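You operate a simulated robot arm through the tools that you are given. There is no shell and no other tool. Be economical: measure what you need, move in short steps, check, and stop when the job is done.

Carry out the task below with a simulated robot arm. There is one attempt and no reset: what you move stays moved.

JOB
Scour the tarnish off the copper bar, then grease the scoured patch; put pad and brush back.

The check looks at the end state, three seconds after you hand in, the way a careful person would. Anything else that was tipped, shoved, dropped, spilled or broken makes it a failure.

ROBOT AND FRAMES
A 6-joint arm with a two-finger parallel gripper, fixed in place. Base frame: the origin is at the foot of the arm, x ahead of it, y to its left, z up; the work surface is at about z = 82. Lengths are in cm, angles in degrees, forces in N, time in s.
With the tool pointing down near the work surface it reaches from about 26 to 68 cm from the base axis. Its first joint turns from -66.0 to 66.0 degrees. Payload 2.9 kg.
The TCP is the grasp point between the finger pads, 3 cm short of the fingertips. In the tool frame z runs along the fingers and y along their closing line. Largest opening 11 cm; finger width 2, thickness 1; the body of the gripper, 4.8 by 11.2 cm, starts 5.5 cm behind the TCP.
Orientation is that of the tool frame in the base frame, as a unit quaternion [w, x, y, z]. With the fingers straight down and closing along the base's y, the tool's x points along the base's -x, its y along +y and its z along -z.

CONTROLS
- The arm moves only by the tool apply_moves. Its arguments are lists of equal length, an entry for each row: "xyz": the shift along the tool's x, y, z in mm, a list of three; "dr": the turn, a rotation vector about the tool's x, y, z in degrees, a list of three. In form: {"xyz": [[dx, dy, dz], ...], "dr": [[wx, wy, wz], ...]}. A call has 1 to 10 rows; each row is the pose to reach, as a shift and turn from the pose commanded when the call began, along the tool's axes at that moment. "claw" is the finger opening in mm, from 0 to 110, set as the call begins (left out, the last holds). A row lasts 0.2 s, in which the tool goes at most 5 cm and 8.6 degrees; a call with a longer step from one row to the next is refused whole, and so is a gripper value outside its range. A pose out of reach is approached as far as the arm can. The call stops where the force on the tool passes 80 N (or 10 N more than at its start, if that is more) or the arm is blocked; 0.2 s more then pass. Each finger travels about 10.8 cm/s and halts on what it meets, pressing with about 31 N; the grip force reading is that of the motor and also rises with nothing between the fingers. The clock runs only during rows and for 0.2 s after the last one: add rows that repeat a pose to give the fingers time. The reply holds the time, the measured pose of the TCP, the force on the tool along the base axes, the opening and the grip force, in the units named above and with some noise.
- Cameras (640 x 400 px; columns grow to the right, rows downward): "scene" is fixed at [7.94, 43.41, 138.74]; the picture's right is [-0.76, -0.65, 0.00], its down [-0.37, 0.43, -0.83] and it looks along [0.54, -0.63, -0.56] (base axes); focal length 284 px, centre (320, 200). "wrist" rides on the gripper at [7.2, 1.7, -10.3] in the tool frame; the picture's right is [-0.23, 0.97, 0.00], its down [-0.76, -0.18, -0.62] and it looks along [-0.61, -0.14, 0.78] (tool axes); focal length 222 px, centre (320, 200).
- snapshot(camera): a new picture of that camera. The clock stands still meanwhile.
- locate(camera, pixels): there is no depth. For up to 12 entries [column, row, z] of the newest picture of that camera ("zoom" is the newest enlarged one), the place [x, y] in the base frame at which the ray of that pixel passes the height z, good to about 0.3 cm. The clock stands still meanwhile.
- close_up(camera, box): a new picture of the part [left, top, right, bottom] of that camera's present view, enlarged. The clock stands still meanwhile.
- sign_off(): hands the job in; it is judged then, once.

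Work in short steps. Measure before you move; look again where a grasp or a placing could have gone wrong, and mend it. You have 80 turns and 54 pictures in all, those below and enlarged ones among them. Open the gripper and draw the arm clear of the work before you hand the job in, unless the task says otherwise; then end with one line.

The tools are called as a command line: name --argument value ..., lists and objects as JSON in quotes. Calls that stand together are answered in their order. apply_moves: Moves the arm, as the interface text tells. Its arguments: {"type":"object","properties":{"xyz":{"type":"array","items":{"type":"array","items":{"type":"number"}}},"dr":{"type":"array","items":{"type":"array","items":{"type":"number"}}},"claw":{"type":"number"}},"required":["xyz","dr"]} The other tools are called the same way: snapshot (camera) takes a picture; locate (camera, pixels) gives the place at which the rays of pixels pass given heights; close_up (camera, box) takes an enlarged picture of a part of a camera's view; sign_off () hands the job in.

At the start:

```text
time: 0.0
tool_pos: [40.16, 22.13, 122.86]
tcp_rot: [0.0, 0.0, 1.0, 0.0]
force: [0.2, 0.6, -0.7]
gripper_width: 11.01
grasp_force: 0.0
```

scene: 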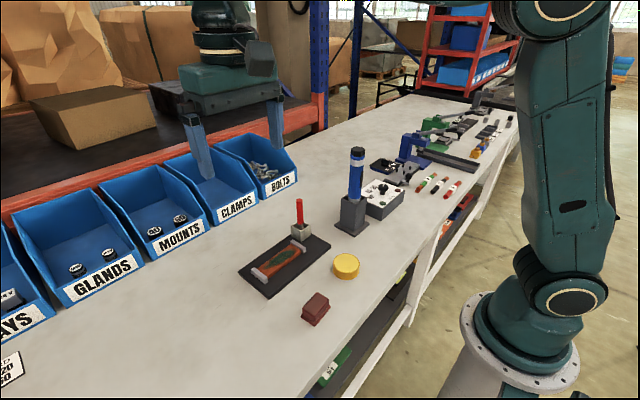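
wrist: 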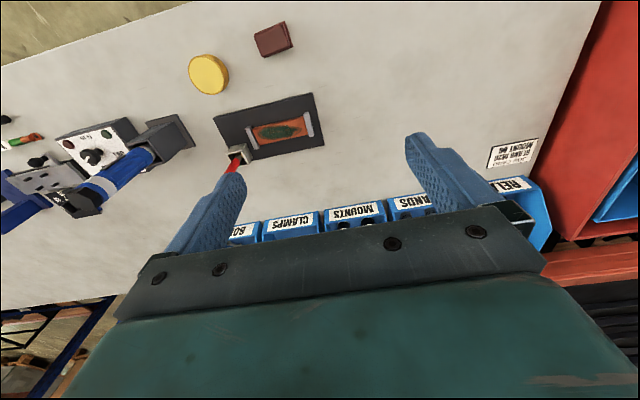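

The scene shows a copper bar on a dark plate near (283,262), a red stick in a small cup at (300,225), a maroon block at (315,308), a yellow tin at (346,265). I take enlarged views to identify them.

close_up --camera "scene" --box '[220, 180, 380, 340]'

close_up --camera "wrist" --box '[170, 10, 350, 200]'

close_up --camera "scene" --box '[320, 90, 520, 240]'

```text
2.50 times, centred on (300, 260) of scene
```

zoom: 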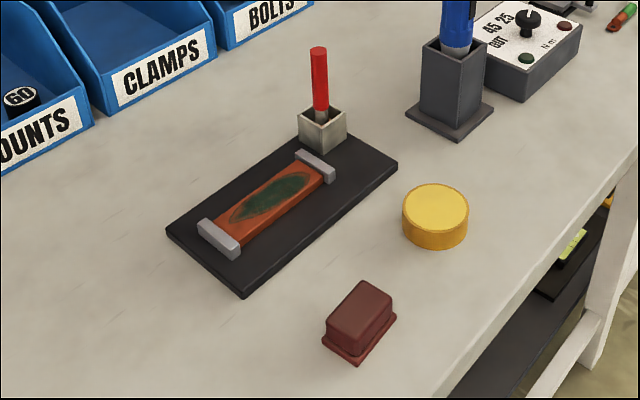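

```text
2.11 times, centred on (260, 105) of wrist
```

zoom: 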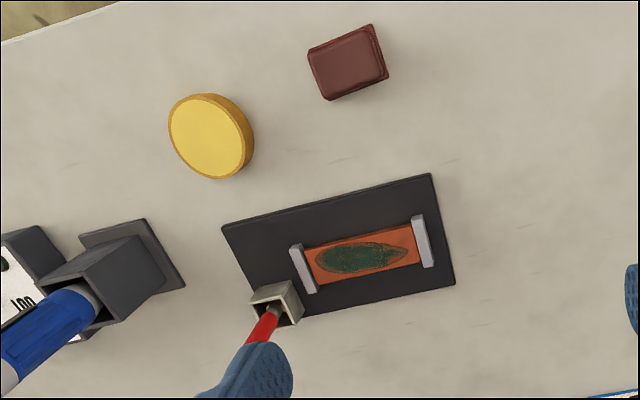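

```text
2.67 times, centred on (420, 165) of scene
```

zoom: 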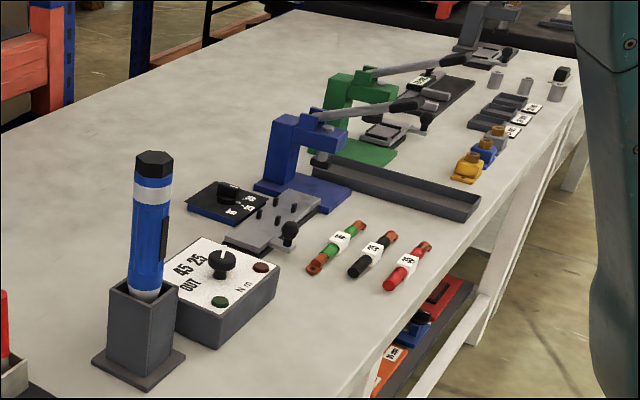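

I measure the positions of pad, bar, cup, brush tip and tin from both views.

locate --camera "scene" --pixels '[[302, 318, 82], [316, 325, 82], [329, 307, 82], [262, 298, 82], [319, 241, 82], [238, 271, 82], [252, 274, 84], [299, 228, 85], [300, 199, 93], [346, 280, 82], [346, 261, 84], [317, 298, 84.5]]'

locate --camera "wrist" --pixels '[[262, 57, 82], [292, 46, 82], [273, 36, 84.5], [208, 74, 84.5], [250, 138, 84], [305, 127, 84], [278, 132, 84], [232, 115, 83], [299, 90, 83], [260, 42, 84.5], [256, 152, 86], [242, 150, 86]]'

```text
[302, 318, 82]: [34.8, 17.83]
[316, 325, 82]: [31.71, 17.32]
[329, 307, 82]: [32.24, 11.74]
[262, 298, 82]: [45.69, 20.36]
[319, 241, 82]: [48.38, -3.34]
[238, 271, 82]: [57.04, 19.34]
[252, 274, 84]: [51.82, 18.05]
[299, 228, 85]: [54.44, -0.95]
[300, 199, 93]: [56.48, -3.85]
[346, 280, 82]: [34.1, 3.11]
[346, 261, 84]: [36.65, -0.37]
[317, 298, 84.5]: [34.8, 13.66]
```

```text
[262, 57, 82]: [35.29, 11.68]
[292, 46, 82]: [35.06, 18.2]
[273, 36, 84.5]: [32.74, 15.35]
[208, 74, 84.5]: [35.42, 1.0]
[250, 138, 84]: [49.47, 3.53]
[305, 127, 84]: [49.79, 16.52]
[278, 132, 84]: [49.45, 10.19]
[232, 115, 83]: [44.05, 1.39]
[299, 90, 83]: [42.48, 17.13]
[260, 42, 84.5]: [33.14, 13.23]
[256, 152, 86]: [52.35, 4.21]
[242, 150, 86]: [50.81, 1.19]
```

Pad is near (33.5,14.8), bar along y at x≈49.6, cup near (53,2). I move the TCP above the pad at z≈105 for a closer view.

apply_moves --xyz '[[14, -14, 36], [28, -28, 72], [42, -42, 108], [56, -56, 144], [70, -70, 178]]' --dr '[[0, 0, 0], [0, 0, 0], [0, 0, 0], [0, 0, 0], [0, 0, 0]]'

snapshot --camera "wrist"

```text
time: 1.2
tool_pos: [33.09, 15.33, 105.03]
tcp_rot: [-0.001, -0.001, 1.0, 0.0]
force: [-0.4, -0.4, 0.8]
gripper_width: 10.98
grasp_force: 0.0
```

```text
48 pictures are left
```

wrist: 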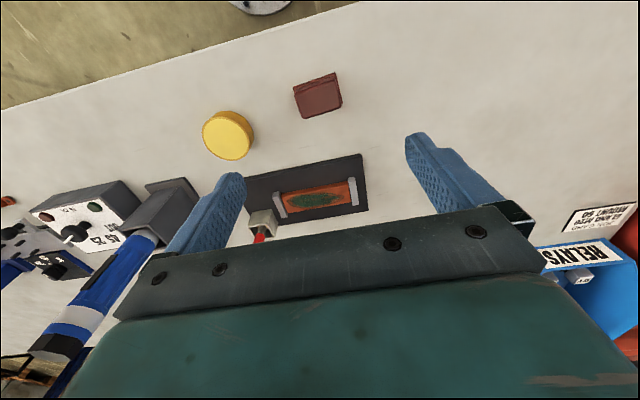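

Now the bar is at (315,198), tin (228,134), pad (318,95). I enlarge this area.

close_up --camera "wrist" --box '[190, 60, 380, 250]'

locate --camera "wrist" --pixels '[[301, 119, 82], [342, 104, 82], [335, 72, 84], [293, 87, 84], [228, 136, 84.5], [203, 136, 84.5], [251, 136, 84.5], [283, 203, 84], [355, 190, 84], [261, 220, 86], [275, 210, 86], [251, 213, 86]]'

```text
2.11 times, centred on (285, 155) of wrist
```

zoom: 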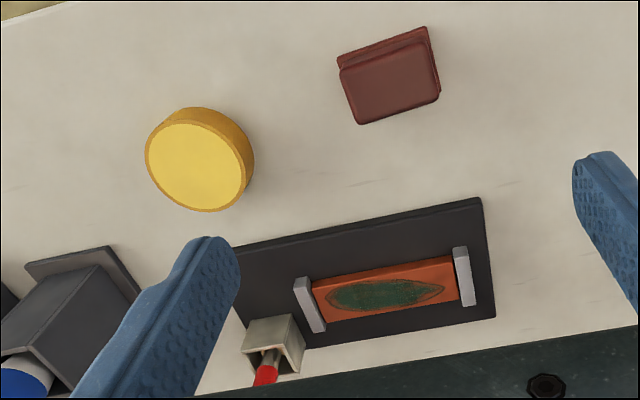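

```text
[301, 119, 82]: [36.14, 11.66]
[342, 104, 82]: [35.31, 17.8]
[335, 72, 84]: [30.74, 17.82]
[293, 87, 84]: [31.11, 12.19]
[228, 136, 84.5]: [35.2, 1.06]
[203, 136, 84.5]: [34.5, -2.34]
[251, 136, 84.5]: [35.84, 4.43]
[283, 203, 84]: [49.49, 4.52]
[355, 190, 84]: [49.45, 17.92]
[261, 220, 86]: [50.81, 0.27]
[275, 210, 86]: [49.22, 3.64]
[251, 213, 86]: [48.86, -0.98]
```

The tin seems to be open grease; the pad is a block on a thin base, about 3.5 (x) by 6 (y). I'll grip it across x, so I turn the tool +90° about its z (camera then on the +y side, away from the brush).

apply_moves --xyz '[[0, 0, 0], [0, 0, 0], [0, 0, 0], [0, 0, 0], [0, 0, 0], [0, 0, 0], [0, 0, 0], [0, 0, 0], [0, 0, 0], [0, 0, 0]]' --dr '[[0, 0, 8.5], [0, 0, 17], [0, 0, 25.5], [0, 0, 34], [0, 0, 42.5], [0, 0, 51], [0, 0, 59.5], [0, 0, 68], [0, 0, 76.5], [0, 0, 85]]'

apply_moves --xyz '[[0, 0, 0]]' --dr '[[0, 0, 5]]'

snapshot --camera "wrist"

```text
time: 3.4
tool_pos: [33.1, 15.18, 104.95]
tcp_rot: [0.0, 0.677, 0.736, 0.0]
force: [-0.3, 0.5, 0.2]
gripper_width: 11.02
grasp_force: 0.1
```

```text
time: 3.8
tool_pos: [32.99, 15.28, 104.98]
tcp_rot: [-0.001, 0.708, 0.706, 0.0]
force: [-0.2, 0.5, 0.8]
gripper_width: 11.0
grasp_force: 0.0
```

```text
46 pictures are left
```

wrist: 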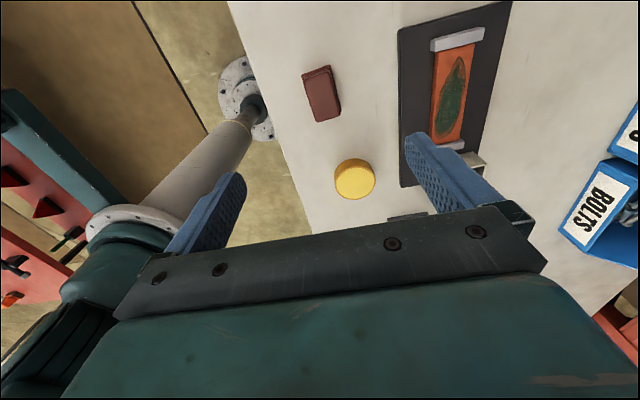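

I enlarge the pad and bar and measure edges from this new angle.

close_up --camera "wrist" --box '[290, 40, 390, 210]'

close_up --camera "wrist" --box '[390, 0, 520, 190]'

locate --camera "wrist" --pixels '[[302, 74, 82], [331, 66, 82], [340, 105, 82], [312, 122, 84], [340, 113, 84], [355, 174, 84.5], [434, 80, 84], [475, 80, 84], [448, 145, 84], [432, 47, 84], [482, 31, 84], [481, 165, 86]]'

```text
2.35 times, centred on (340, 125) of wrist
```

zoom: 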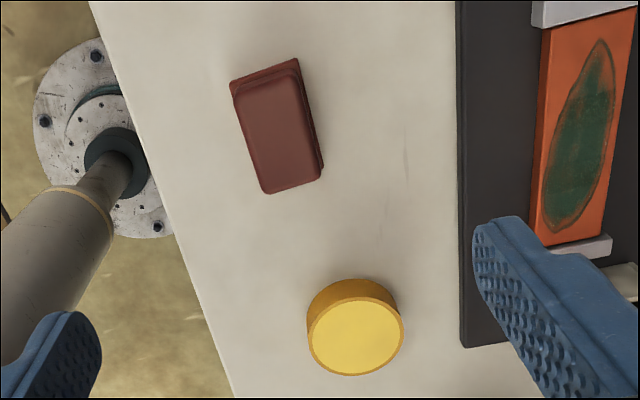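

```text
2.11 times, centred on (455, 95) of wrist
```

zoom: 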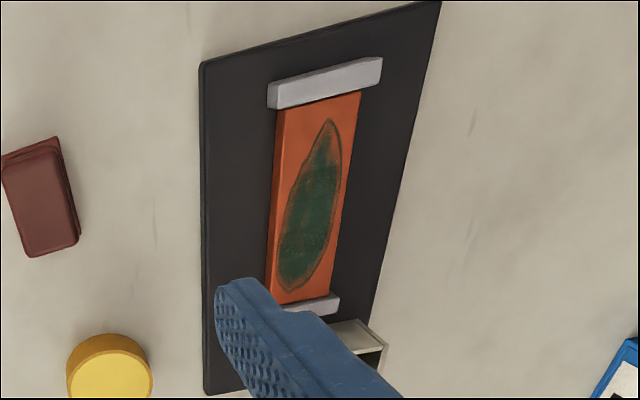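

```text
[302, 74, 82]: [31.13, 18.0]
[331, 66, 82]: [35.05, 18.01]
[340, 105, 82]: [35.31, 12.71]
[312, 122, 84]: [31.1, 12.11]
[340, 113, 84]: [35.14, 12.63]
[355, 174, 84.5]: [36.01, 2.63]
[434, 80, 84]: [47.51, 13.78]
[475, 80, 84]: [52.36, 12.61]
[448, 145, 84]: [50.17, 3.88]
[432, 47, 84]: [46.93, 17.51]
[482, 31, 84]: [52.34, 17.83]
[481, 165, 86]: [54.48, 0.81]
```

Pad spans x 31.1–35.1, y ≈11.9–17.9, axis aligned, centre (33.1,14.9). I descend straight down to TCP z≈86.5 with fingers open.

apply_moves --xyz '[[-1, 1, 45], [-2, 1, 90], [-3, 1, 130], [-3, 1, 160], [-3, 1, 175], [-3, 1, 185]]' --dr '[[0, 0, 0], [0, 0, 0], [0, 0, 0], [0, 0, 0], [0, 0, 0], [0, 0, 0]]'

close_up --camera "scene" --box '[220, 200, 400, 360]'

```text
time: 5.2
tool_pos: [33.11, 15.05, 86.45]
tcp_rot: [0.0, 0.707, 0.707, 0.0]
force: [-0.9, 0.2, -0.4]
gripper_width: 11.0
grasp_force: 0.1
```

```text
2.50 times, centred on (310, 280) of scene
```

zoom: 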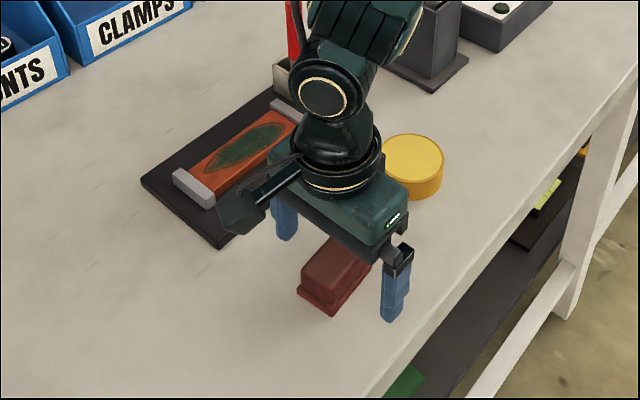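

Fingers straddle the pad. I close on it.

apply_moves --xyz '[[0, 0, 0], [0, 0, 0], [0, 0, 0], [0, 0, 0]]' --dr '[[0, 0, 0], [0, 0, 0], [0, 0, 0], [0, 0, 0]]' --claw 0

```text
time: 6.2
tool_pos: [33.17, 14.93, 86.55]
tcp_rot: [-0.001, 0.708, 0.707, 0.0]
force: [0.1, 0.5, 0.0]
gripper_width: 3.49
grasp_force: 31.2
```

Grip holds at 3.49 cm. I lift 10 cm and move above the bar at about y=10.5, slightly off, then look.

apply_moves --xyz '[[0, 0, -40], [0, 0, -80], [0, 0, -100], [-10, 40, -100], [-20, 80, -100], [-20, 90, -100]]' --dr '[[0, 0, 0], [0, 0, 0], [0, 0, 0], [0, 0, 0], [0, 0, 0], [0, 0, 0]]'

snapshot --camera "wrist"

close_up --camera "scene" --box '[220, 160, 400, 320]'

```text
time: 7.6
tool_pos: [42.15, 12.74, 96.55]
tcp_rot: [0.0, 0.706, 0.708, 0.0]
force: [-0.6, -0.1, -0.4]
gripper_width: 3.49
grasp_force: 31.1
```

```text
42 pictures are left
```

wrist: 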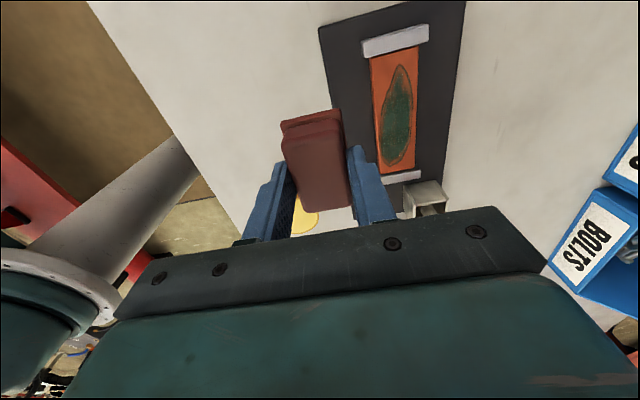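

```text
2.50 times, centred on (310, 240) of scene
```

zoom: 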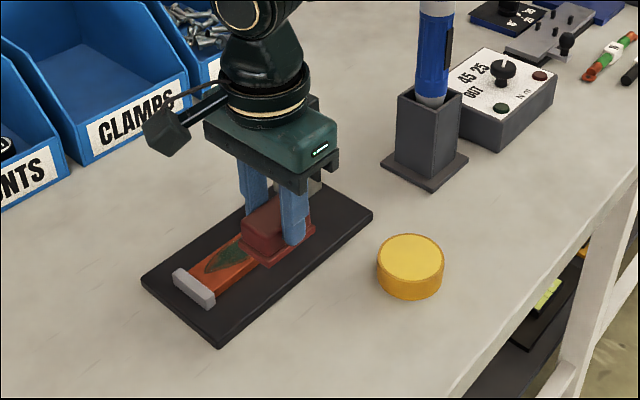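

I measure bar edges, tarnish ends, clips and cup in this view at a few heights.

locate --camera "wrist" --pixels '[[370, 60, 84], [419, 48, 84], [380, 172, 84], [413, 165, 84], [400, 65, 84], [393, 165, 84], [364, 57, 85], [429, 42, 85], [386, 176, 85], [420, 170, 85], [404, 193, 86], [434, 182, 86]]'

locate --camera "scene" --pixels '[[242, 292, 82]]'

```text
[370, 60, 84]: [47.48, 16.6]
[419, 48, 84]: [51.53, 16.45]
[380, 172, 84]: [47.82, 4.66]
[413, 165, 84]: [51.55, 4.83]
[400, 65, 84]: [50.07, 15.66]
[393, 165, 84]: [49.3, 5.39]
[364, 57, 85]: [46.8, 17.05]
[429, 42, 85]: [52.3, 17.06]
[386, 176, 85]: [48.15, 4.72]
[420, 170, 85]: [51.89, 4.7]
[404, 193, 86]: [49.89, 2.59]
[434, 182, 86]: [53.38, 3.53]
```

```text
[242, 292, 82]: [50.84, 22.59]
```

Bar spans x≈47.6–51.5, y≈4.7–16.6 between clips; tarnish y≈5.5–15.7. I position the pad at (49.6,10.5) and lower to just above contact.

apply_moves --xyz '[[-10, 40, 0], [-22, 75, 0], [-22, 75, 30], [-22, 75, 50], [-22, 75, 62], [-22, 75, 68]]' --dr '[[0, 0, 0], [0, 0, 0], [0, 0, 0], [0, 0, 0], [0, 0, 0], [0, 0, 0]]'

close_up --camera "scene" --box '[220, 180, 360, 310]'

close_up --camera "wrist" --box '[220, 40, 420, 240]'

```text
time: 9.0
tool_pos: [49.86, 10.73, 89.45]
tcp_rot: [0.0, 0.707, 0.708, -0.001]
force: [0.2, 0.2, -1.5]
gripper_width: 3.51
grasp_force: 30.1
```

```text
3.08 times, centred on (290, 245) of scene
```

zoom: 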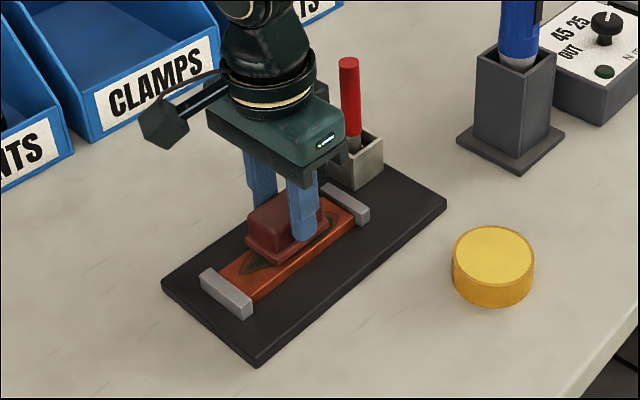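

```text
2.00 times, centred on (320, 140) of wrist
```

zoom: 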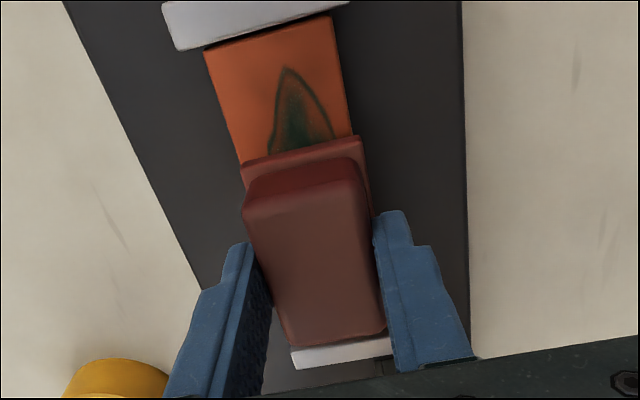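

Pad hovers aligned with the bar. I lower a few mm in small steps to find contact.

apply_moves --xyz '[[0, 0, 2], [0, 0, 4], [0, 0, 6]]' --dr '[[0, 0, 0], [0, 0, 0], [0, 0, 0]]'

```text
time: 9.8
tool_pos: [49.72, 10.68, 89.05]
tcp_rot: [-0.001, 0.707, 0.707, 0.0]
force: [-0.8, -0.6, 0.1]
gripper_width: 3.48
grasp_force: 30.8
```

No contact yet (force ≈0). Continue.

apply_moves --xyz '[[0, 0, 1.5], [0, 0, 3], [0, 0, 4]]' --dr '[[0, 0, 0], [0, 0, 0], [0, 0, 0]]'

```text
time: 10.6
tool_pos: [49.7, 10.77, 88.9]
tcp_rot: [0.002, 0.707, 0.707, 0.001]
force: [-7.9, -3.0, 30.2]
gripper_width: 3.55
grasp_force: 30.9
```

Contact at TCP z≈88.9 with 30 N. I ease up 1 mm and start scrubbing with strokes in y between about 8.1 and 13.1.

apply_moves --xyz '[[0, 0, -1], [-8, 0, -1], [-16, 0, -1], [-24, 0, -1], [-16, 0, -1], [-8, 0, -1], [0, 0, -1], [8, 0, -1], [16, 0, -1], [24, 0, -1]]' --dr '[[0, 0, 0], [0, 0, 0], [0, 0, 0], [0, 0, 0], [0, 0, 0], [0, 0, 0], [0, 0, 0], [0, 0, 0], [0, 0, 0], [0, 0, 0]]'

close_up --camera "scene" --box '[220, 180, 360, 310]'

```text
time: 12.8
tool_pos: [49.81, 13.09, 88.78]
tcp_rot: [-0.001, 0.707, 0.707, 0.0]
force: [-0.7, -4.0, 14.6]
gripper_width: 3.49
grasp_force: 31.1
```

```text
3.08 times, centred on (290, 245) of scene
```

zoom: 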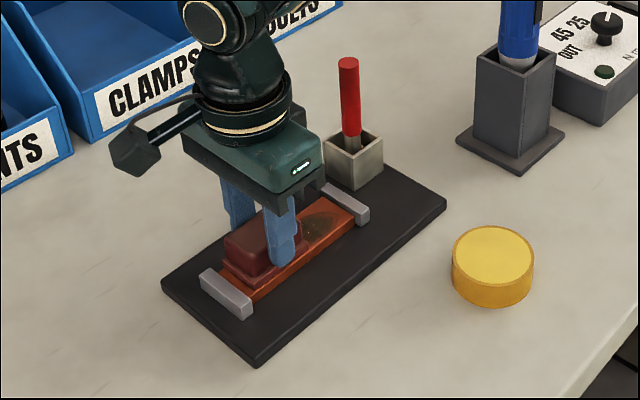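

Tarnish is fading and force is 15 N. I keep stroking the full length.

apply_moves --xyz '[[-13, 0, 0], [-26, 0, 0], [-39, 0, 0], [-51, 0, 0], [-51, 0, 0], [-39, 0, 0], [-26, 0, 0], [-13, 0, 0], [0, 0, 0], [1, 0, 0]]' --dr '[[0, 0, 0], [0, 0, 0], [0, 0, 0], [0, 0, 0], [0, 0, 0], [0, 0, 0], [0, 0, 0], [0, 0, 0], [0, 0, 0], [0, 0, 0]]'

apply_moves --xyz '[[-13, 0, 0], [-26, 0, 0], [-39, 0, 0], [-52, 0, 0], [-52, 0, 0], [-39, 0, 0], [-26, 0, 0], [-13, 0, 0], [0, 0, 0], [1, 0, 0]]' --dr '[[0, 0, 0], [0, 0, 0], [0, 0, 0], [0, 0, 0], [0, 0, 0], [0, 0, 0], [0, 0, 0], [0, 0, 0], [0, 0, 0], [0, 0, 0]]'

apply_moves --xyz '[[-13, 0, 0], [-26, 0, 0], [-39, 0, 0], [-53, 0, 0], [-53, 0, 0], [-39, 0, 0], [-26, 0, 0], [-13, 0, 0], [0, 0, 0], [0, 0, 0]]' --dr '[[0, 0, 0], [0, 0, 0], [0, 0, 0], [0, 0, 0], [0, 0, 0], [0, 0, 0], [0, 0, 0], [0, 0, 0], [0, 0, 0], [0, 0, 0]]'

close_up --camera "scene" --box '[220, 180, 360, 310]'

```text
time: 15.0
tool_pos: [49.64, 13.15, 88.75]
tcp_rot: [0.0, 0.707, 0.707, 0.0]
force: [-0.2, -0.7, 1.4]
gripper_width: 3.49
grasp_force: 30.4
```

```text
time: 17.2
tool_pos: [49.87, 13.28, 88.81]
tcp_rot: [0.0, 0.708, 0.707, 0.001]
force: [0.1, -3.9, 12.4]
gripper_width: 3.5
grasp_force: 30.9
```

```text
time: 19.4
tool_pos: [49.7, 13.43, 88.8]
tcp_rot: [0.0, 0.707, 0.707, 0.0]
force: [0.8, -3.5, 12.2]
gripper_width: 3.48
grasp_force: 30.8
```

```text
3.08 times, centred on (290, 245) of scene
```

zoom: 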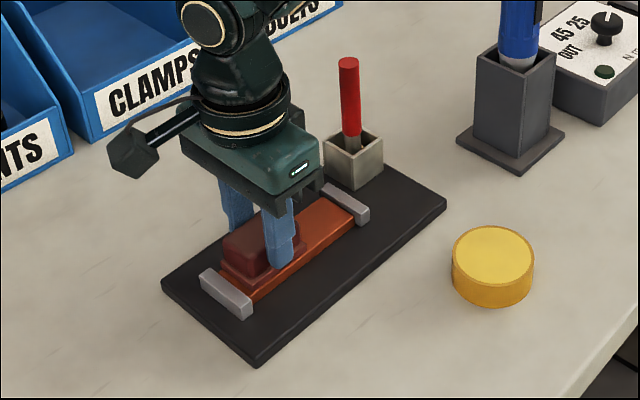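

The exposed part looks clean. I lift 8 cm and shift back toward -x to inspect the whole bar.

apply_moves --xyz '[[0, 0, -30], [0, 0, -78], [0, -45, -78], [8, -90, -78]]' --dr '[[0, 0, 0], [0, 0, 0], [0, 0, 0], [0, 0, 0]]'

close_up --camera "wrist" --box '[300, 0, 460, 220]'

```text
time: 20.4
tool_pos: [40.63, 13.93, 96.66]
tcp_rot: [0.0, 0.707, 0.707, -0.001]
force: [0.3, -0.2, 0.0]
gripper_width: 3.51
grasp_force: 31.4
```

```text
1.82 times, centred on (380, 110) of wrist
```

zoom: 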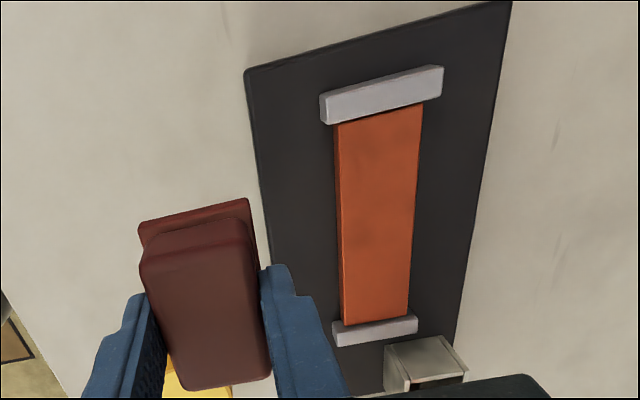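

It looks clean; I zoom further to rule out residual tarnish.

close_up --camera "wrist" --box '[370, 40, 450, 190]'

close_up --camera "scene" --box '[240, 230, 320, 290]'

```text
2.67 times, centred on (410, 115) of wrist
```

zoom: 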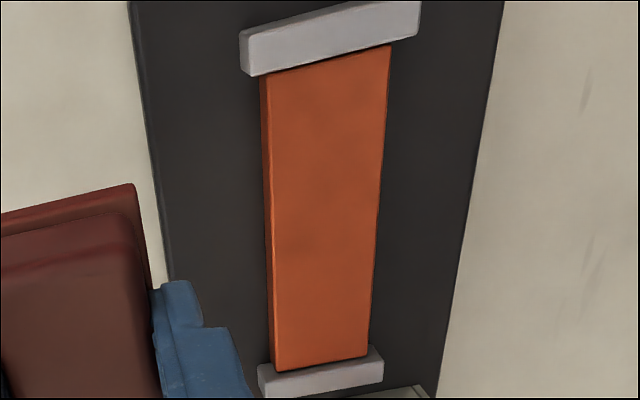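

```text
6.67 times, centred on (280, 260) of scene
```

zoom: 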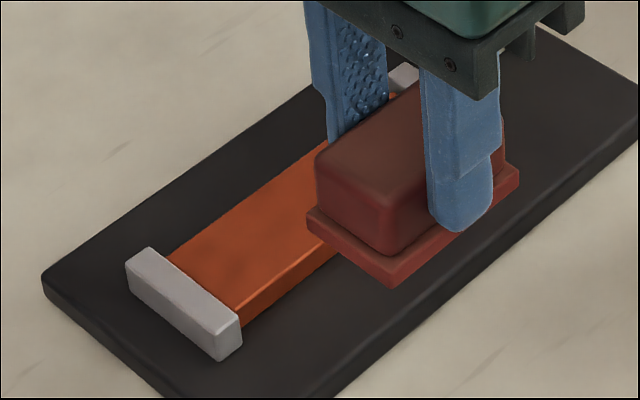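

The bar is clean. I bring the pad back to its place at (33.1,14.95), lowering to z≈87.

apply_moves --xyz '[[5, -40, 0], [10, -75, 0], [10, -75, 40], [10, -75, 75], [10, -75, 90], [10, -75, 96]]' --dr '[[0, 0, 0], [0, 0, 0], [0, 0, 0], [0, 0, 0], [0, 0, 0], [0, 0, 0]]'

```text
time: 21.8
tool_pos: [33.2, 15.04, 87.01]
tcp_rot: [0.0, 0.707, 0.707, 0.0]
force: [-0.2, 0.1, -0.2]
gripper_width: 3.49
grasp_force: 31.3
```

Now small steps to touch down.

apply_moves --xyz '[[0, 0, 2], [0, 0, 4], [0, 0, 4.5]]' --dr '[[0, 0, 0], [0, 0, 0], [0, 0, 0]]'

```text
time: 22.6
tool_pos: [33.25, 15.13, 86.48]
tcp_rot: [0.0, 0.707, 0.707, -0.001]
force: [0.5, -0.6, 0.2]
gripper_width: 3.5
grasp_force: 31.1
```

apply_moves --xyz '[[0, 0, 1], [0, 0, 2]]' --dr '[[0, 0, 0], [0, 0, 0]]'

```text
time: 23.2
tool_pos: [33.17, 15.02, 86.41]
tcp_rot: [0.0, 0.707, 0.707, 0.0]
force: [0.2, 0.5, -0.2]
gripper_width: 3.51
grasp_force: 30.9
```

Still no contact force (≈0 N); I lower another 2 mm.

apply_moves --xyz '[[0, 0, 1], [0, 0, 2]]' --dr '[[0, 0, 0], [0, 0, 0]]'

```text
time: 23.8
tool_pos: [33.22, 15.13, 86.25]
tcp_rot: [0.0, 0.707, 0.707, 0.0]
force: [-2.6, 0.0, 7.6]
gripper_width: 3.51
grasp_force: 31.2
```

Contact with 7.6 N: it rests on the table. I open and rise.

apply_moves --xyz '[[0, 0, 0], [0, 0, 0], [0, 0, 0], [0, 0, -20], [0, 0, -60], [0, 0, -105], [0, 0, -150], [0, 0, -190]]' --dr '[[0, 0, 0], [0, 0, 0], [0, 0, 0], [0, 0, 0], [0, 0, 0], [0, 0, 0], [0, 0, 0], [0, 0, 0]]' --claw 80

snapshot --camera "wrist"

close_up --camera "scene" --box '[260, 180, 360, 260]'

```text
time: 25.6
tool_pos: [33.29, 15.0, 105.27]
tcp_rot: [0.0, 0.707, 0.707, 0.0]
force: [0.3, -0.4, 0.4]
gripper_width: 8.0
grasp_force: 0.0
```

```text
33 pictures are left
```

wrist: 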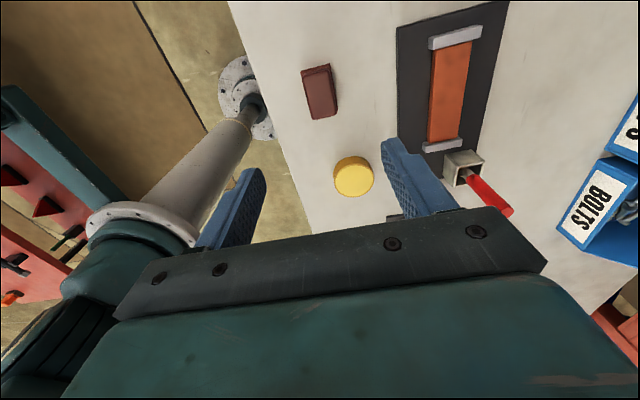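

```text
5.00 times, centred on (310, 220) of scene
```

zoom: 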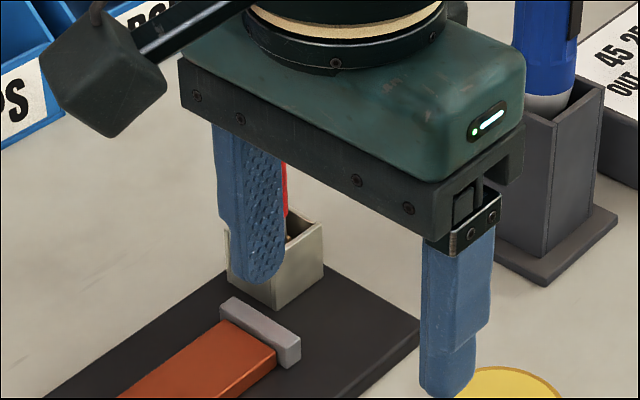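

Pad is back. I triangulate the brush: handle top at wrist (508,212)/scene (299,200), handle bottom at wrist (470,176)/scene (301,224), and the cup rim.

locate --camera "wrist" --pixels '[[506, 211, 90], [506, 211, 92], [506, 211, 94], [506, 211, 96], [470, 177, 85], [470, 177, 87], [444, 155, 86], [475, 151, 86], [483, 162, 86], [450, 186, 84], [480, 177, 84]]'

locate --camera "scene" --pixels '[[299, 200, 90], [299, 200, 92], [299, 200, 94], [299, 200, 96], [301, 224, 85], [301, 224, 87], [302, 241, 82], [290, 229, 86], [304, 235, 86], [312, 226, 86], [300, 222, 86]]'

```text
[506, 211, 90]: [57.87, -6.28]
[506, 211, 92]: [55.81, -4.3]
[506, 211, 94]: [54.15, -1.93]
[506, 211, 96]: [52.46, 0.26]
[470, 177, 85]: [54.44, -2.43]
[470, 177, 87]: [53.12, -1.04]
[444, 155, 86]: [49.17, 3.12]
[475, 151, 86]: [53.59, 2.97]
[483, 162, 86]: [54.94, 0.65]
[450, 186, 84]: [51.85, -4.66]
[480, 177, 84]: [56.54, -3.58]
```

```text
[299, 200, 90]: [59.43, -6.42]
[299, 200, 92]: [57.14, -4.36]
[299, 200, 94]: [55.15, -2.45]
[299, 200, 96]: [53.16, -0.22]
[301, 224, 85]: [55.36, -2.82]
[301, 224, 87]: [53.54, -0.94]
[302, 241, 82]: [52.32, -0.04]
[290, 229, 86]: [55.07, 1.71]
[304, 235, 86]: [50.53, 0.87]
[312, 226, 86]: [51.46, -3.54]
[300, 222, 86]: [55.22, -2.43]
```

The brush seems to stand near (53,-0.5), top about z 96. I go above and look from a second position.

apply_moves --xyz '[[0, 20, -35], [-20, 55, -60], [-40, 95, -70], [-65, 135, -70], [-90, 170, -70], [-110, 197, -70]]' --dr '[[0, 0, 0], [0, 0, 0], [0, 0, 0], [0, 0, 0], [0, 0, 0], [0, 0, 0]]'

snapshot --camera "wrist"

```text
time: 27.0
tool_pos: [53.14, 3.95, 112.25]
tcp_rot: [0.0, 0.707, 0.708, 0.0]
force: [1.0, -0.2, 0.3]
gripper_width: 8.0
grasp_force: 0.1
```

```text
31 pictures are left
```

wrist: 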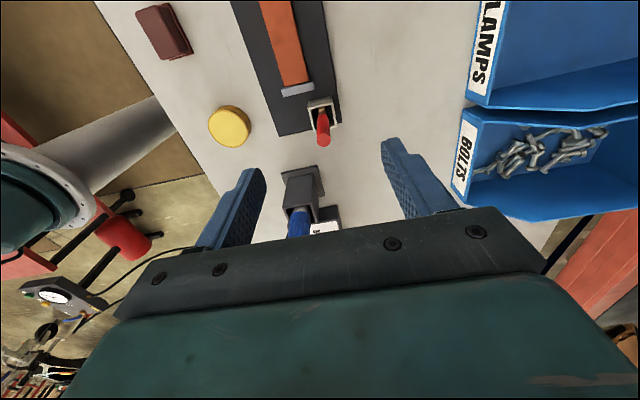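

close_up --camera "wrist" --box '[280, 80, 360, 160]'

locate --camera "wrist" --pixels '[[323, 140, 92], [323, 140, 94], [323, 140, 96], [322, 114, 86], [307, 105, 86], [332, 98, 86], [338, 115, 86], [312, 125, 86]]'

```text
5.00 times, centred on (320, 120) of wrist
```

zoom: 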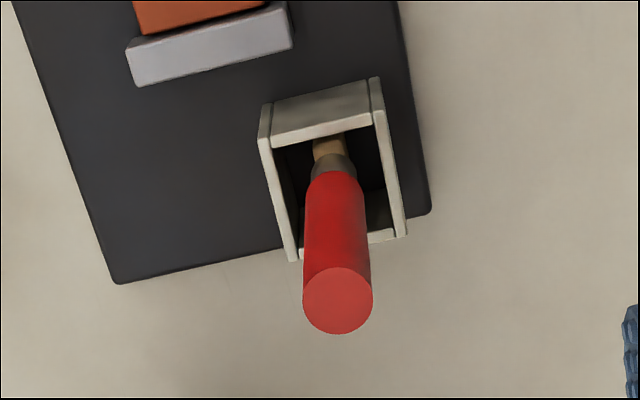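

```text
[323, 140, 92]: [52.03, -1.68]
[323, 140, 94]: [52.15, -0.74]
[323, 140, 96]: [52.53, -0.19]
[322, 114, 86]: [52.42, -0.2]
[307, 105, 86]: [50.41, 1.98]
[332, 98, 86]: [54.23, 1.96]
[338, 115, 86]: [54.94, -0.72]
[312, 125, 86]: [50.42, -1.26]
```

The brush (tan bristles, ferrule, red handle ~1.7 cm) stands upright at ≈(52.5,-0.2), top z≈96. I centre over it and descend to TCP z≈93 with fingers open 8 cm.

apply_moves --xyz '[[-20, -3, 0], [-41, -6, 0], [-41, -6, 45], [-41, -6, 90], [-41, -6, 120]]' --dr '[[0, 0, 0], [0, 0, 0], [0, 0, 0], [0, 0, 0], [0, 0, 0]]'

snapshot --camera "wrist"

close_up --camera "scene" --box '[240, 120, 400, 260]'

```text
time: 28.2
tool_pos: [52.42, -0.05, 100.26]
tcp_rot: [0.001, 0.708, 0.707, 0.0]
force: [0.3, 0.3, 0.0]
gripper_width: 7.98
grasp_force: 0.0
```

```text
29 pictures are left
```

wrist: 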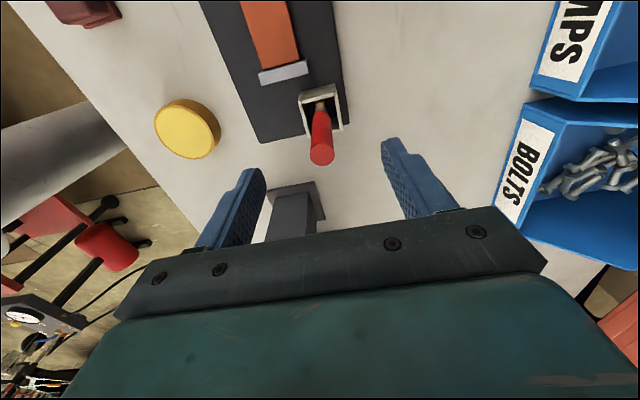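

```text
2.86 times, centred on (320, 190) of scene
```

zoom: 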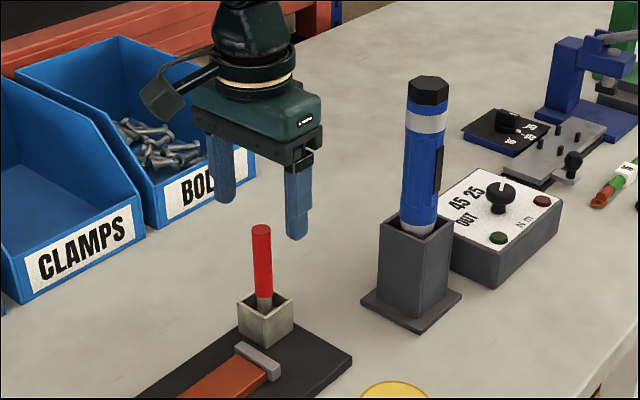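

The handle top at (322,155) matches the predicted point 4 cm below the TCP (320,157), so I'm centred. I descend to z≈93.

apply_moves --xyz '[[0, 0, 30], [0, 0, 55], [0, 0, 70]]' --dr '[[0, 0, 0], [0, 0, 0], [0, 0, 0]]'

snapshot --camera "wrist"

close_up --camera "scene" --box '[260, 170, 360, 260]'

```text
time: 29.0
tool_pos: [52.21, -0.14, 93.18]
tcp_rot: [0.0, 0.707, 0.707, 0.0]
force: [0.3, 0.7, -0.5]
gripper_width: 7.98
grasp_force: 0.0
```

```text
27 pictures are left
```

wrist: 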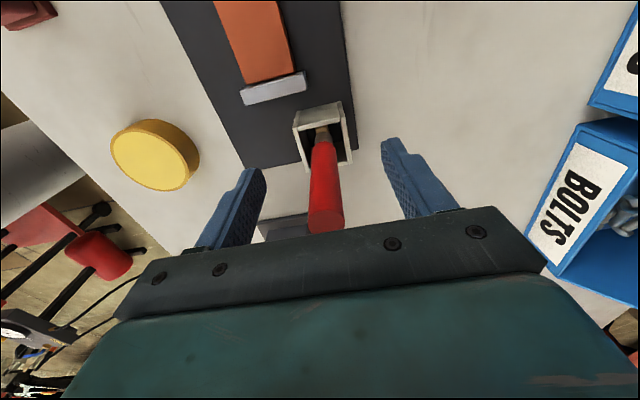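

```text
4.44 times, centred on (310, 215) of scene
```

zoom: 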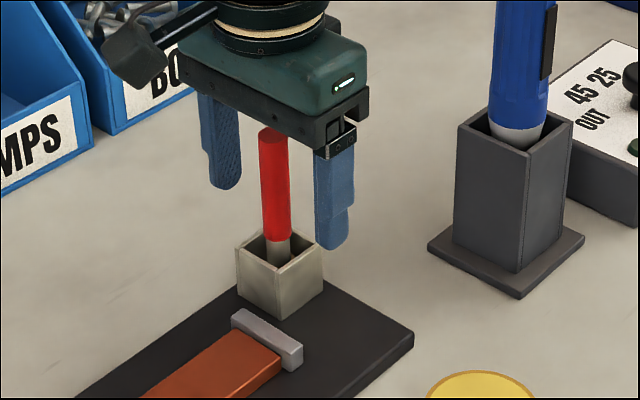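

Handle is centred between the fingers; close.

apply_moves --xyz '[[0, 0, 0], [0, 0, 0], [0, 0, 0], [0, 0, 0]]' --dr '[[0, 0, 0], [0, 0, 0], [0, 0, 0], [0, 0, 0]]' --claw 0

```text
time: 30.0
tool_pos: [52.26, 0.05, 93.21]
tcp_rot: [0.0, 0.707, 0.707, 0.0]
force: [0.4, 0.5, -0.4]
gripper_width: 1.68
grasp_force: 31.4
```

Gripped at 1.68 cm. Home pose: (52.25, 0.0, 93.2). Lift straight up 12 cm and look.

apply_moves --xyz '[[0, 0, -20], [0, 0, -50], [0, 0, -90], [0, 0, -120]]' --dr '[[0, 0, 0], [0, 0, 0], [0, 0, 0], [0, 0, 0]]'

snapshot --camera "wrist"

close_up --camera "scene" --box '[250, 130, 350, 240]'

```text
time: 31.0
tool_pos: [52.49, -0.05, 105.24]
tcp_rot: [0.0, 0.707, 0.707, -0.001]
force: [0.9, -0.2, -0.6]
gripper_width: 1.67
grasp_force: 31.1
```

```text
25 pictures are left
```

wrist: 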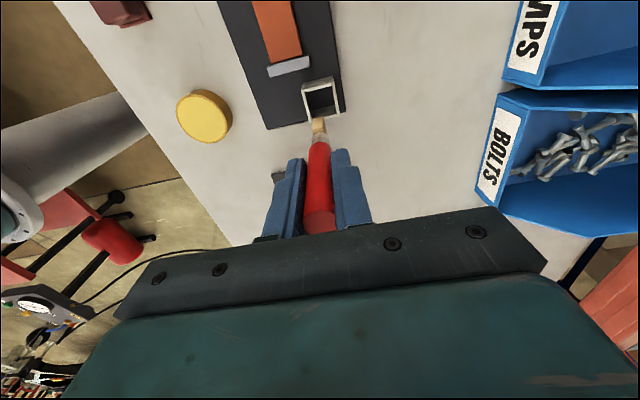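

```text
3.64 times, centred on (300, 185) of scene
```

zoom: 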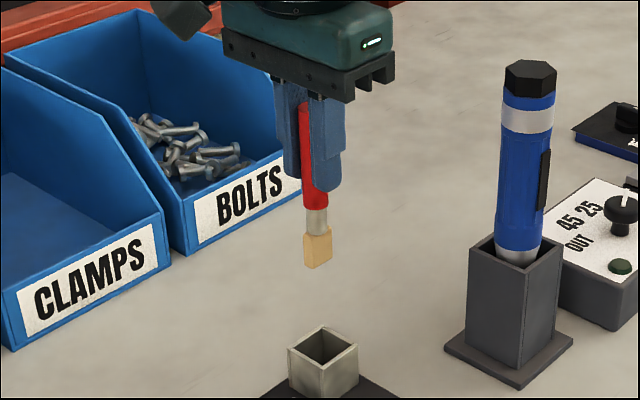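

Brush is held upright, its tip about 10 cm below the TCP; bristles are clean so I need to dip it. I move near the tin at height and look for its exact centre.

apply_moves --xyz '[[20, -40, -10], [40, -80, -10], [60, -120, -10], [60, -165, -10]]' --dr '[[0, 0, 0], [0, 0, 0], [0, 0, 0], [0, 0, 0]]'

snapshot --camera "wrist"

close_up --camera "scene" --box '[280, 180, 400, 300]'

```text
time: 32.0
tool_pos: [35.54, 6.22, 106.13]
tcp_rot: [0.0, 0.707, 0.707, 0.0]
force: [0.5, 0.8, -0.4]
gripper_width: 1.66
grasp_force: 31.2
```

```text
23 pictures are left
```

wrist: 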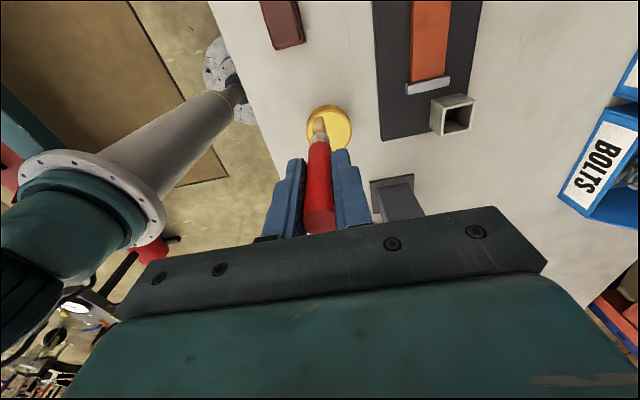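

```text
3.33 times, centred on (340, 240) of scene
```

zoom: 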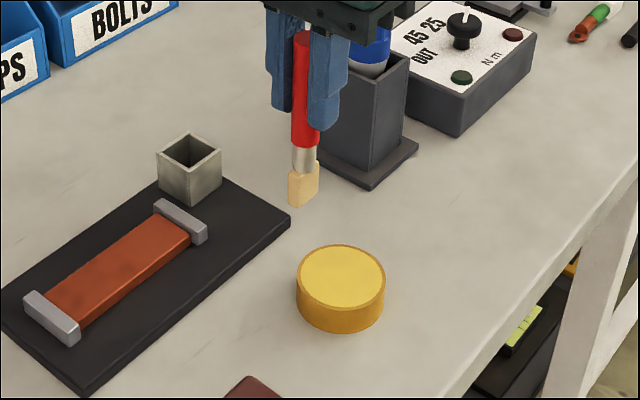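

close_up --camera "wrist" --box '[290, 90, 370, 160]'

locate --camera "scene" --pixels '[[346, 263, 84], [346, 263, 85], [346, 263, 86], [346, 279.5, 82], [333, 267, 85], [359, 263, 85]]'

```text
5.71 times, centred on (330, 125) of wrist
```

zoom: 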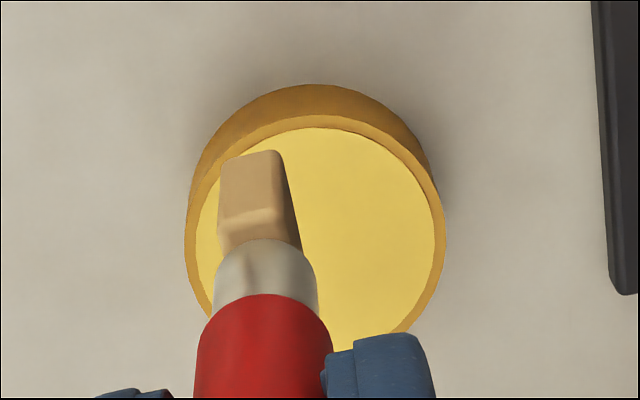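

```text
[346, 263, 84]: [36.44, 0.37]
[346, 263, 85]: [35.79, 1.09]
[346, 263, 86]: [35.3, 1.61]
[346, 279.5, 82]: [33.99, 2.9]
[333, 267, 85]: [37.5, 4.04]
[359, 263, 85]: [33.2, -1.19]
```

locate --camera "wrist" --pixels '[[329.5, 132, 84], [329.5, 132, 85], [329.5, 132, 86], [306.5, 134, 85], [352, 128, 85]]'

```text
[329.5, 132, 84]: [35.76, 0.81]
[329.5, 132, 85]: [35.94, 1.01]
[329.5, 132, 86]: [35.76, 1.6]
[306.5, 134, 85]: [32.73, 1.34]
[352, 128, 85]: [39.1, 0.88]
```

Tin centre ≈(35.9,1.05), top z≈85, open with grease. I move the brush above it and lower to TCP z≈97 (tip ≈87).

apply_moves --xyz '[[-26, 1, 0], [-52, 2, 0], [-52, 2, 40], [-52, 2, 70], [-52, 2, 86]]' --dr '[[0, 0, 0], [0, 0, 0], [0, 0, 0], [0, 0, 0], [0, 0, 0]]'

close_up --camera "scene" --box '[290, 200, 400, 300]'

close_up --camera "wrist" --box '[270, 80, 370, 200]'

```text
time: 33.2
tool_pos: [36.17, 0.59, 97.53]
tcp_rot: [0.001, 0.707, 0.707, 0.0]
force: [0.6, -0.5, -0.9]
gripper_width: 1.68
grasp_force: 31.4
```

```text
4.00 times, centred on (345, 250) of scene
```

zoom: 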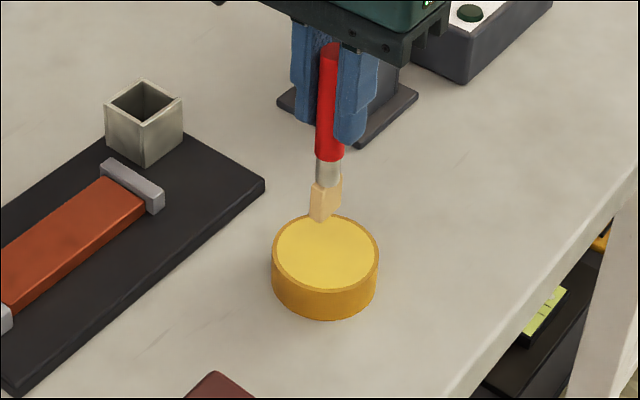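

```text
3.33 times, centred on (320, 140) of wrist
```

zoom: 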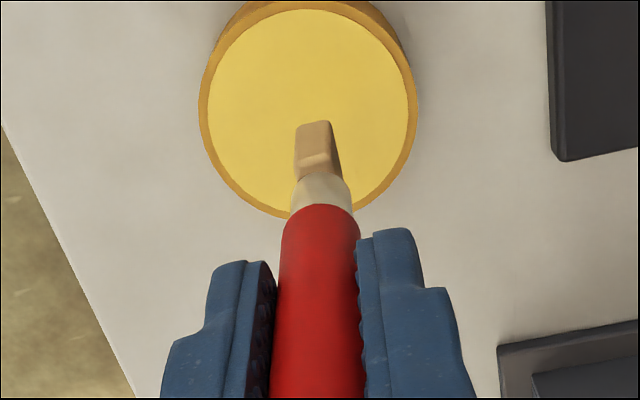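

Aligned. I lower slowly into the grease.

apply_moves --xyz '[[3, 0, 12], [3, 0, 20], [3, 0, 24], [3, 0, 27]]' --dr '[[0, 0, 0], [0, 0, 0], [0, 0, 0], [0, 0, 0]]'

close_up --camera "scene" --box '[310, 210, 390, 290]'

```text
time: 34.2
tool_pos: [36.1, 1.04, 94.79]
tcp_rot: [0.0, 0.707, 0.707, 0.0]
force: [0.0, -0.4, -0.4]
gripper_width: 1.66
grasp_force: 31.1
```

```text
5.00 times, centred on (350, 250) of scene
```

zoom: 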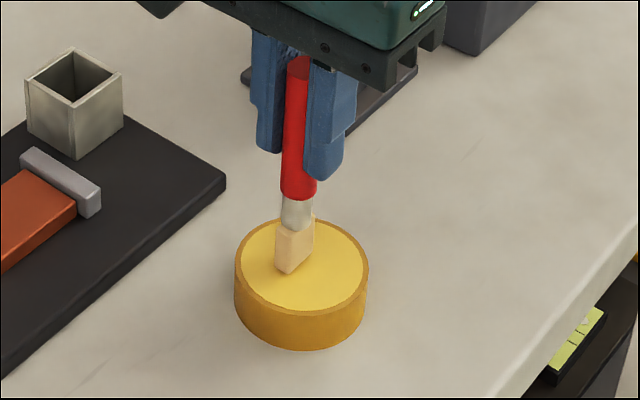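

Tip is near the surface. Continue down in 2 mm steps.

apply_moves --xyz '[[0, 0, 2], [0, 0, 4]]' --dr '[[0, 0, 0], [0, 0, 0]]'

close_up --camera "scene" --box '[310, 210, 390, 290]'

```text
time: 34.8
tool_pos: [36.18, 1.1, 94.56]
tcp_rot: [0.001, 0.707, 0.707, 0.001]
force: [-3.9, 0.4, 16.8]
gripper_width: 1.68
grasp_force: 30.3
```

```text
5.00 times, centred on (350, 250) of scene
```

zoom: 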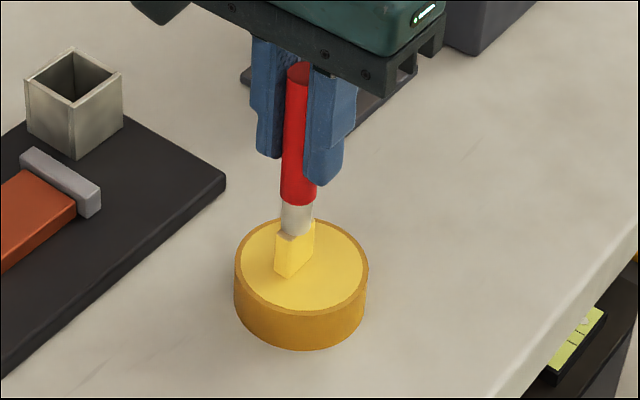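

The bristles turned yellow: loaded. I lift 5 cm and move over the bar near (48.6,7), tip well above the clips.

apply_moves --xyz '[[0, 0, -25], [0, 0, -60], [20, 40, -60], [40, 85, -60], [52, 125, -60], [52, 125, -35], [52, 125, -15], [52, 125, -8]]' --dr '[[0, 0, 0], [0, 0, 0], [0, 0, 0], [0, 0, 0], [0, 0, 0], [0, 0, 0], [0, 0, 0], [0, 0, 0]]'

close_up --camera "scene" --box '[240, 190, 340, 290]'

close_up --camera "wrist" --box '[270, 40, 370, 200]'

```text
time: 36.6
tool_pos: [48.45, 6.22, 95.14]
tcp_rot: [-0.001, 0.707, 0.708, 0.0]
force: [1.1, 0.9, -0.1]
gripper_width: 1.68
grasp_force: 31.4
```

```text
4.00 times, centred on (290, 240) of scene
```

zoom: 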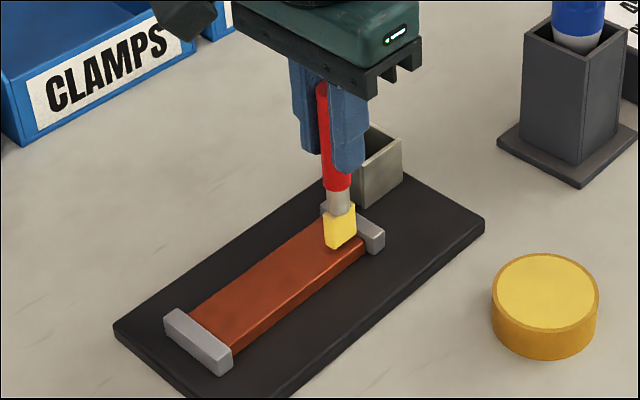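

```text
2.50 times, centred on (320, 120) of wrist
```

zoom: 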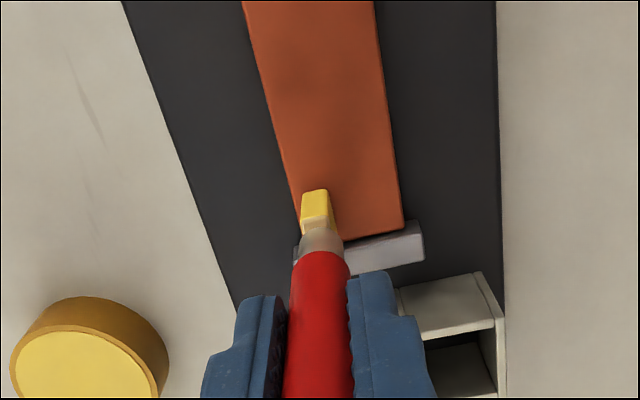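

Brush is above the bar's end on its -x side. I lower to contact.

apply_moves --xyz '[[1, 2, 4], [1, 2, 7], [1, 2, 8.5]]' --dr '[[0, 0, 0], [0, 0, 0], [0, 0, 0]]'

```text
time: 37.4
tool_pos: [48.74, 6.32, 94.58]
tcp_rot: [0.001, 0.708, 0.707, 0.001]
force: [-5.5, -0.9, 23.8]
gripper_width: 1.63
grasp_force: 30.9
```

Contact with 24 N; ease 0.8 mm and stroke along +y to y≈15.1.

apply_moves --xyz '[[0, 0, -0.8], [12, 0, -0.8], [25, 0, -0.8], [38, 0, -0.8], [51, 0, -0.8], [64, 0, -0.8], [77, 0, -0.8], [88, 0, -0.8], [88, 0, -0.8]]' --dr '[[0, 0, 0], [0, 0, 0], [0, 0, 0], [0, 0, 0], [0, 0, 0], [0, 0, 0], [0, 0, 0], [0, 0, 0], [0, 0, 0]]'

close_up --camera "scene" --box '[240, 190, 340, 290]'

```text
time: 39.4
tool_pos: [48.61, 15.23, 94.4]
tcp_rot: [0.0, 0.707, 0.707, -0.001]
force: [-0.9, -3.0, 9.1]
gripper_width: 1.68
grasp_force: 31.0
```

```text
4.00 times, centred on (290, 240) of scene
```

zoom: 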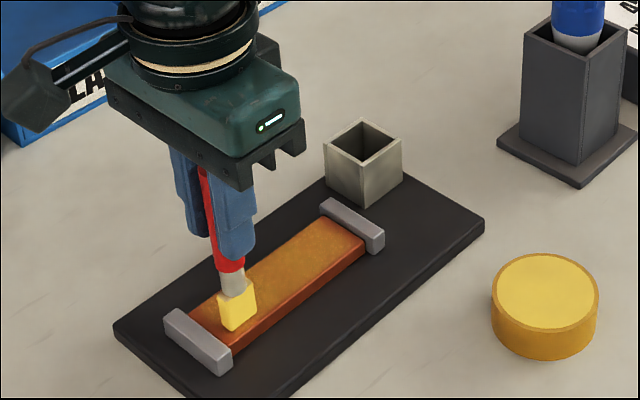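

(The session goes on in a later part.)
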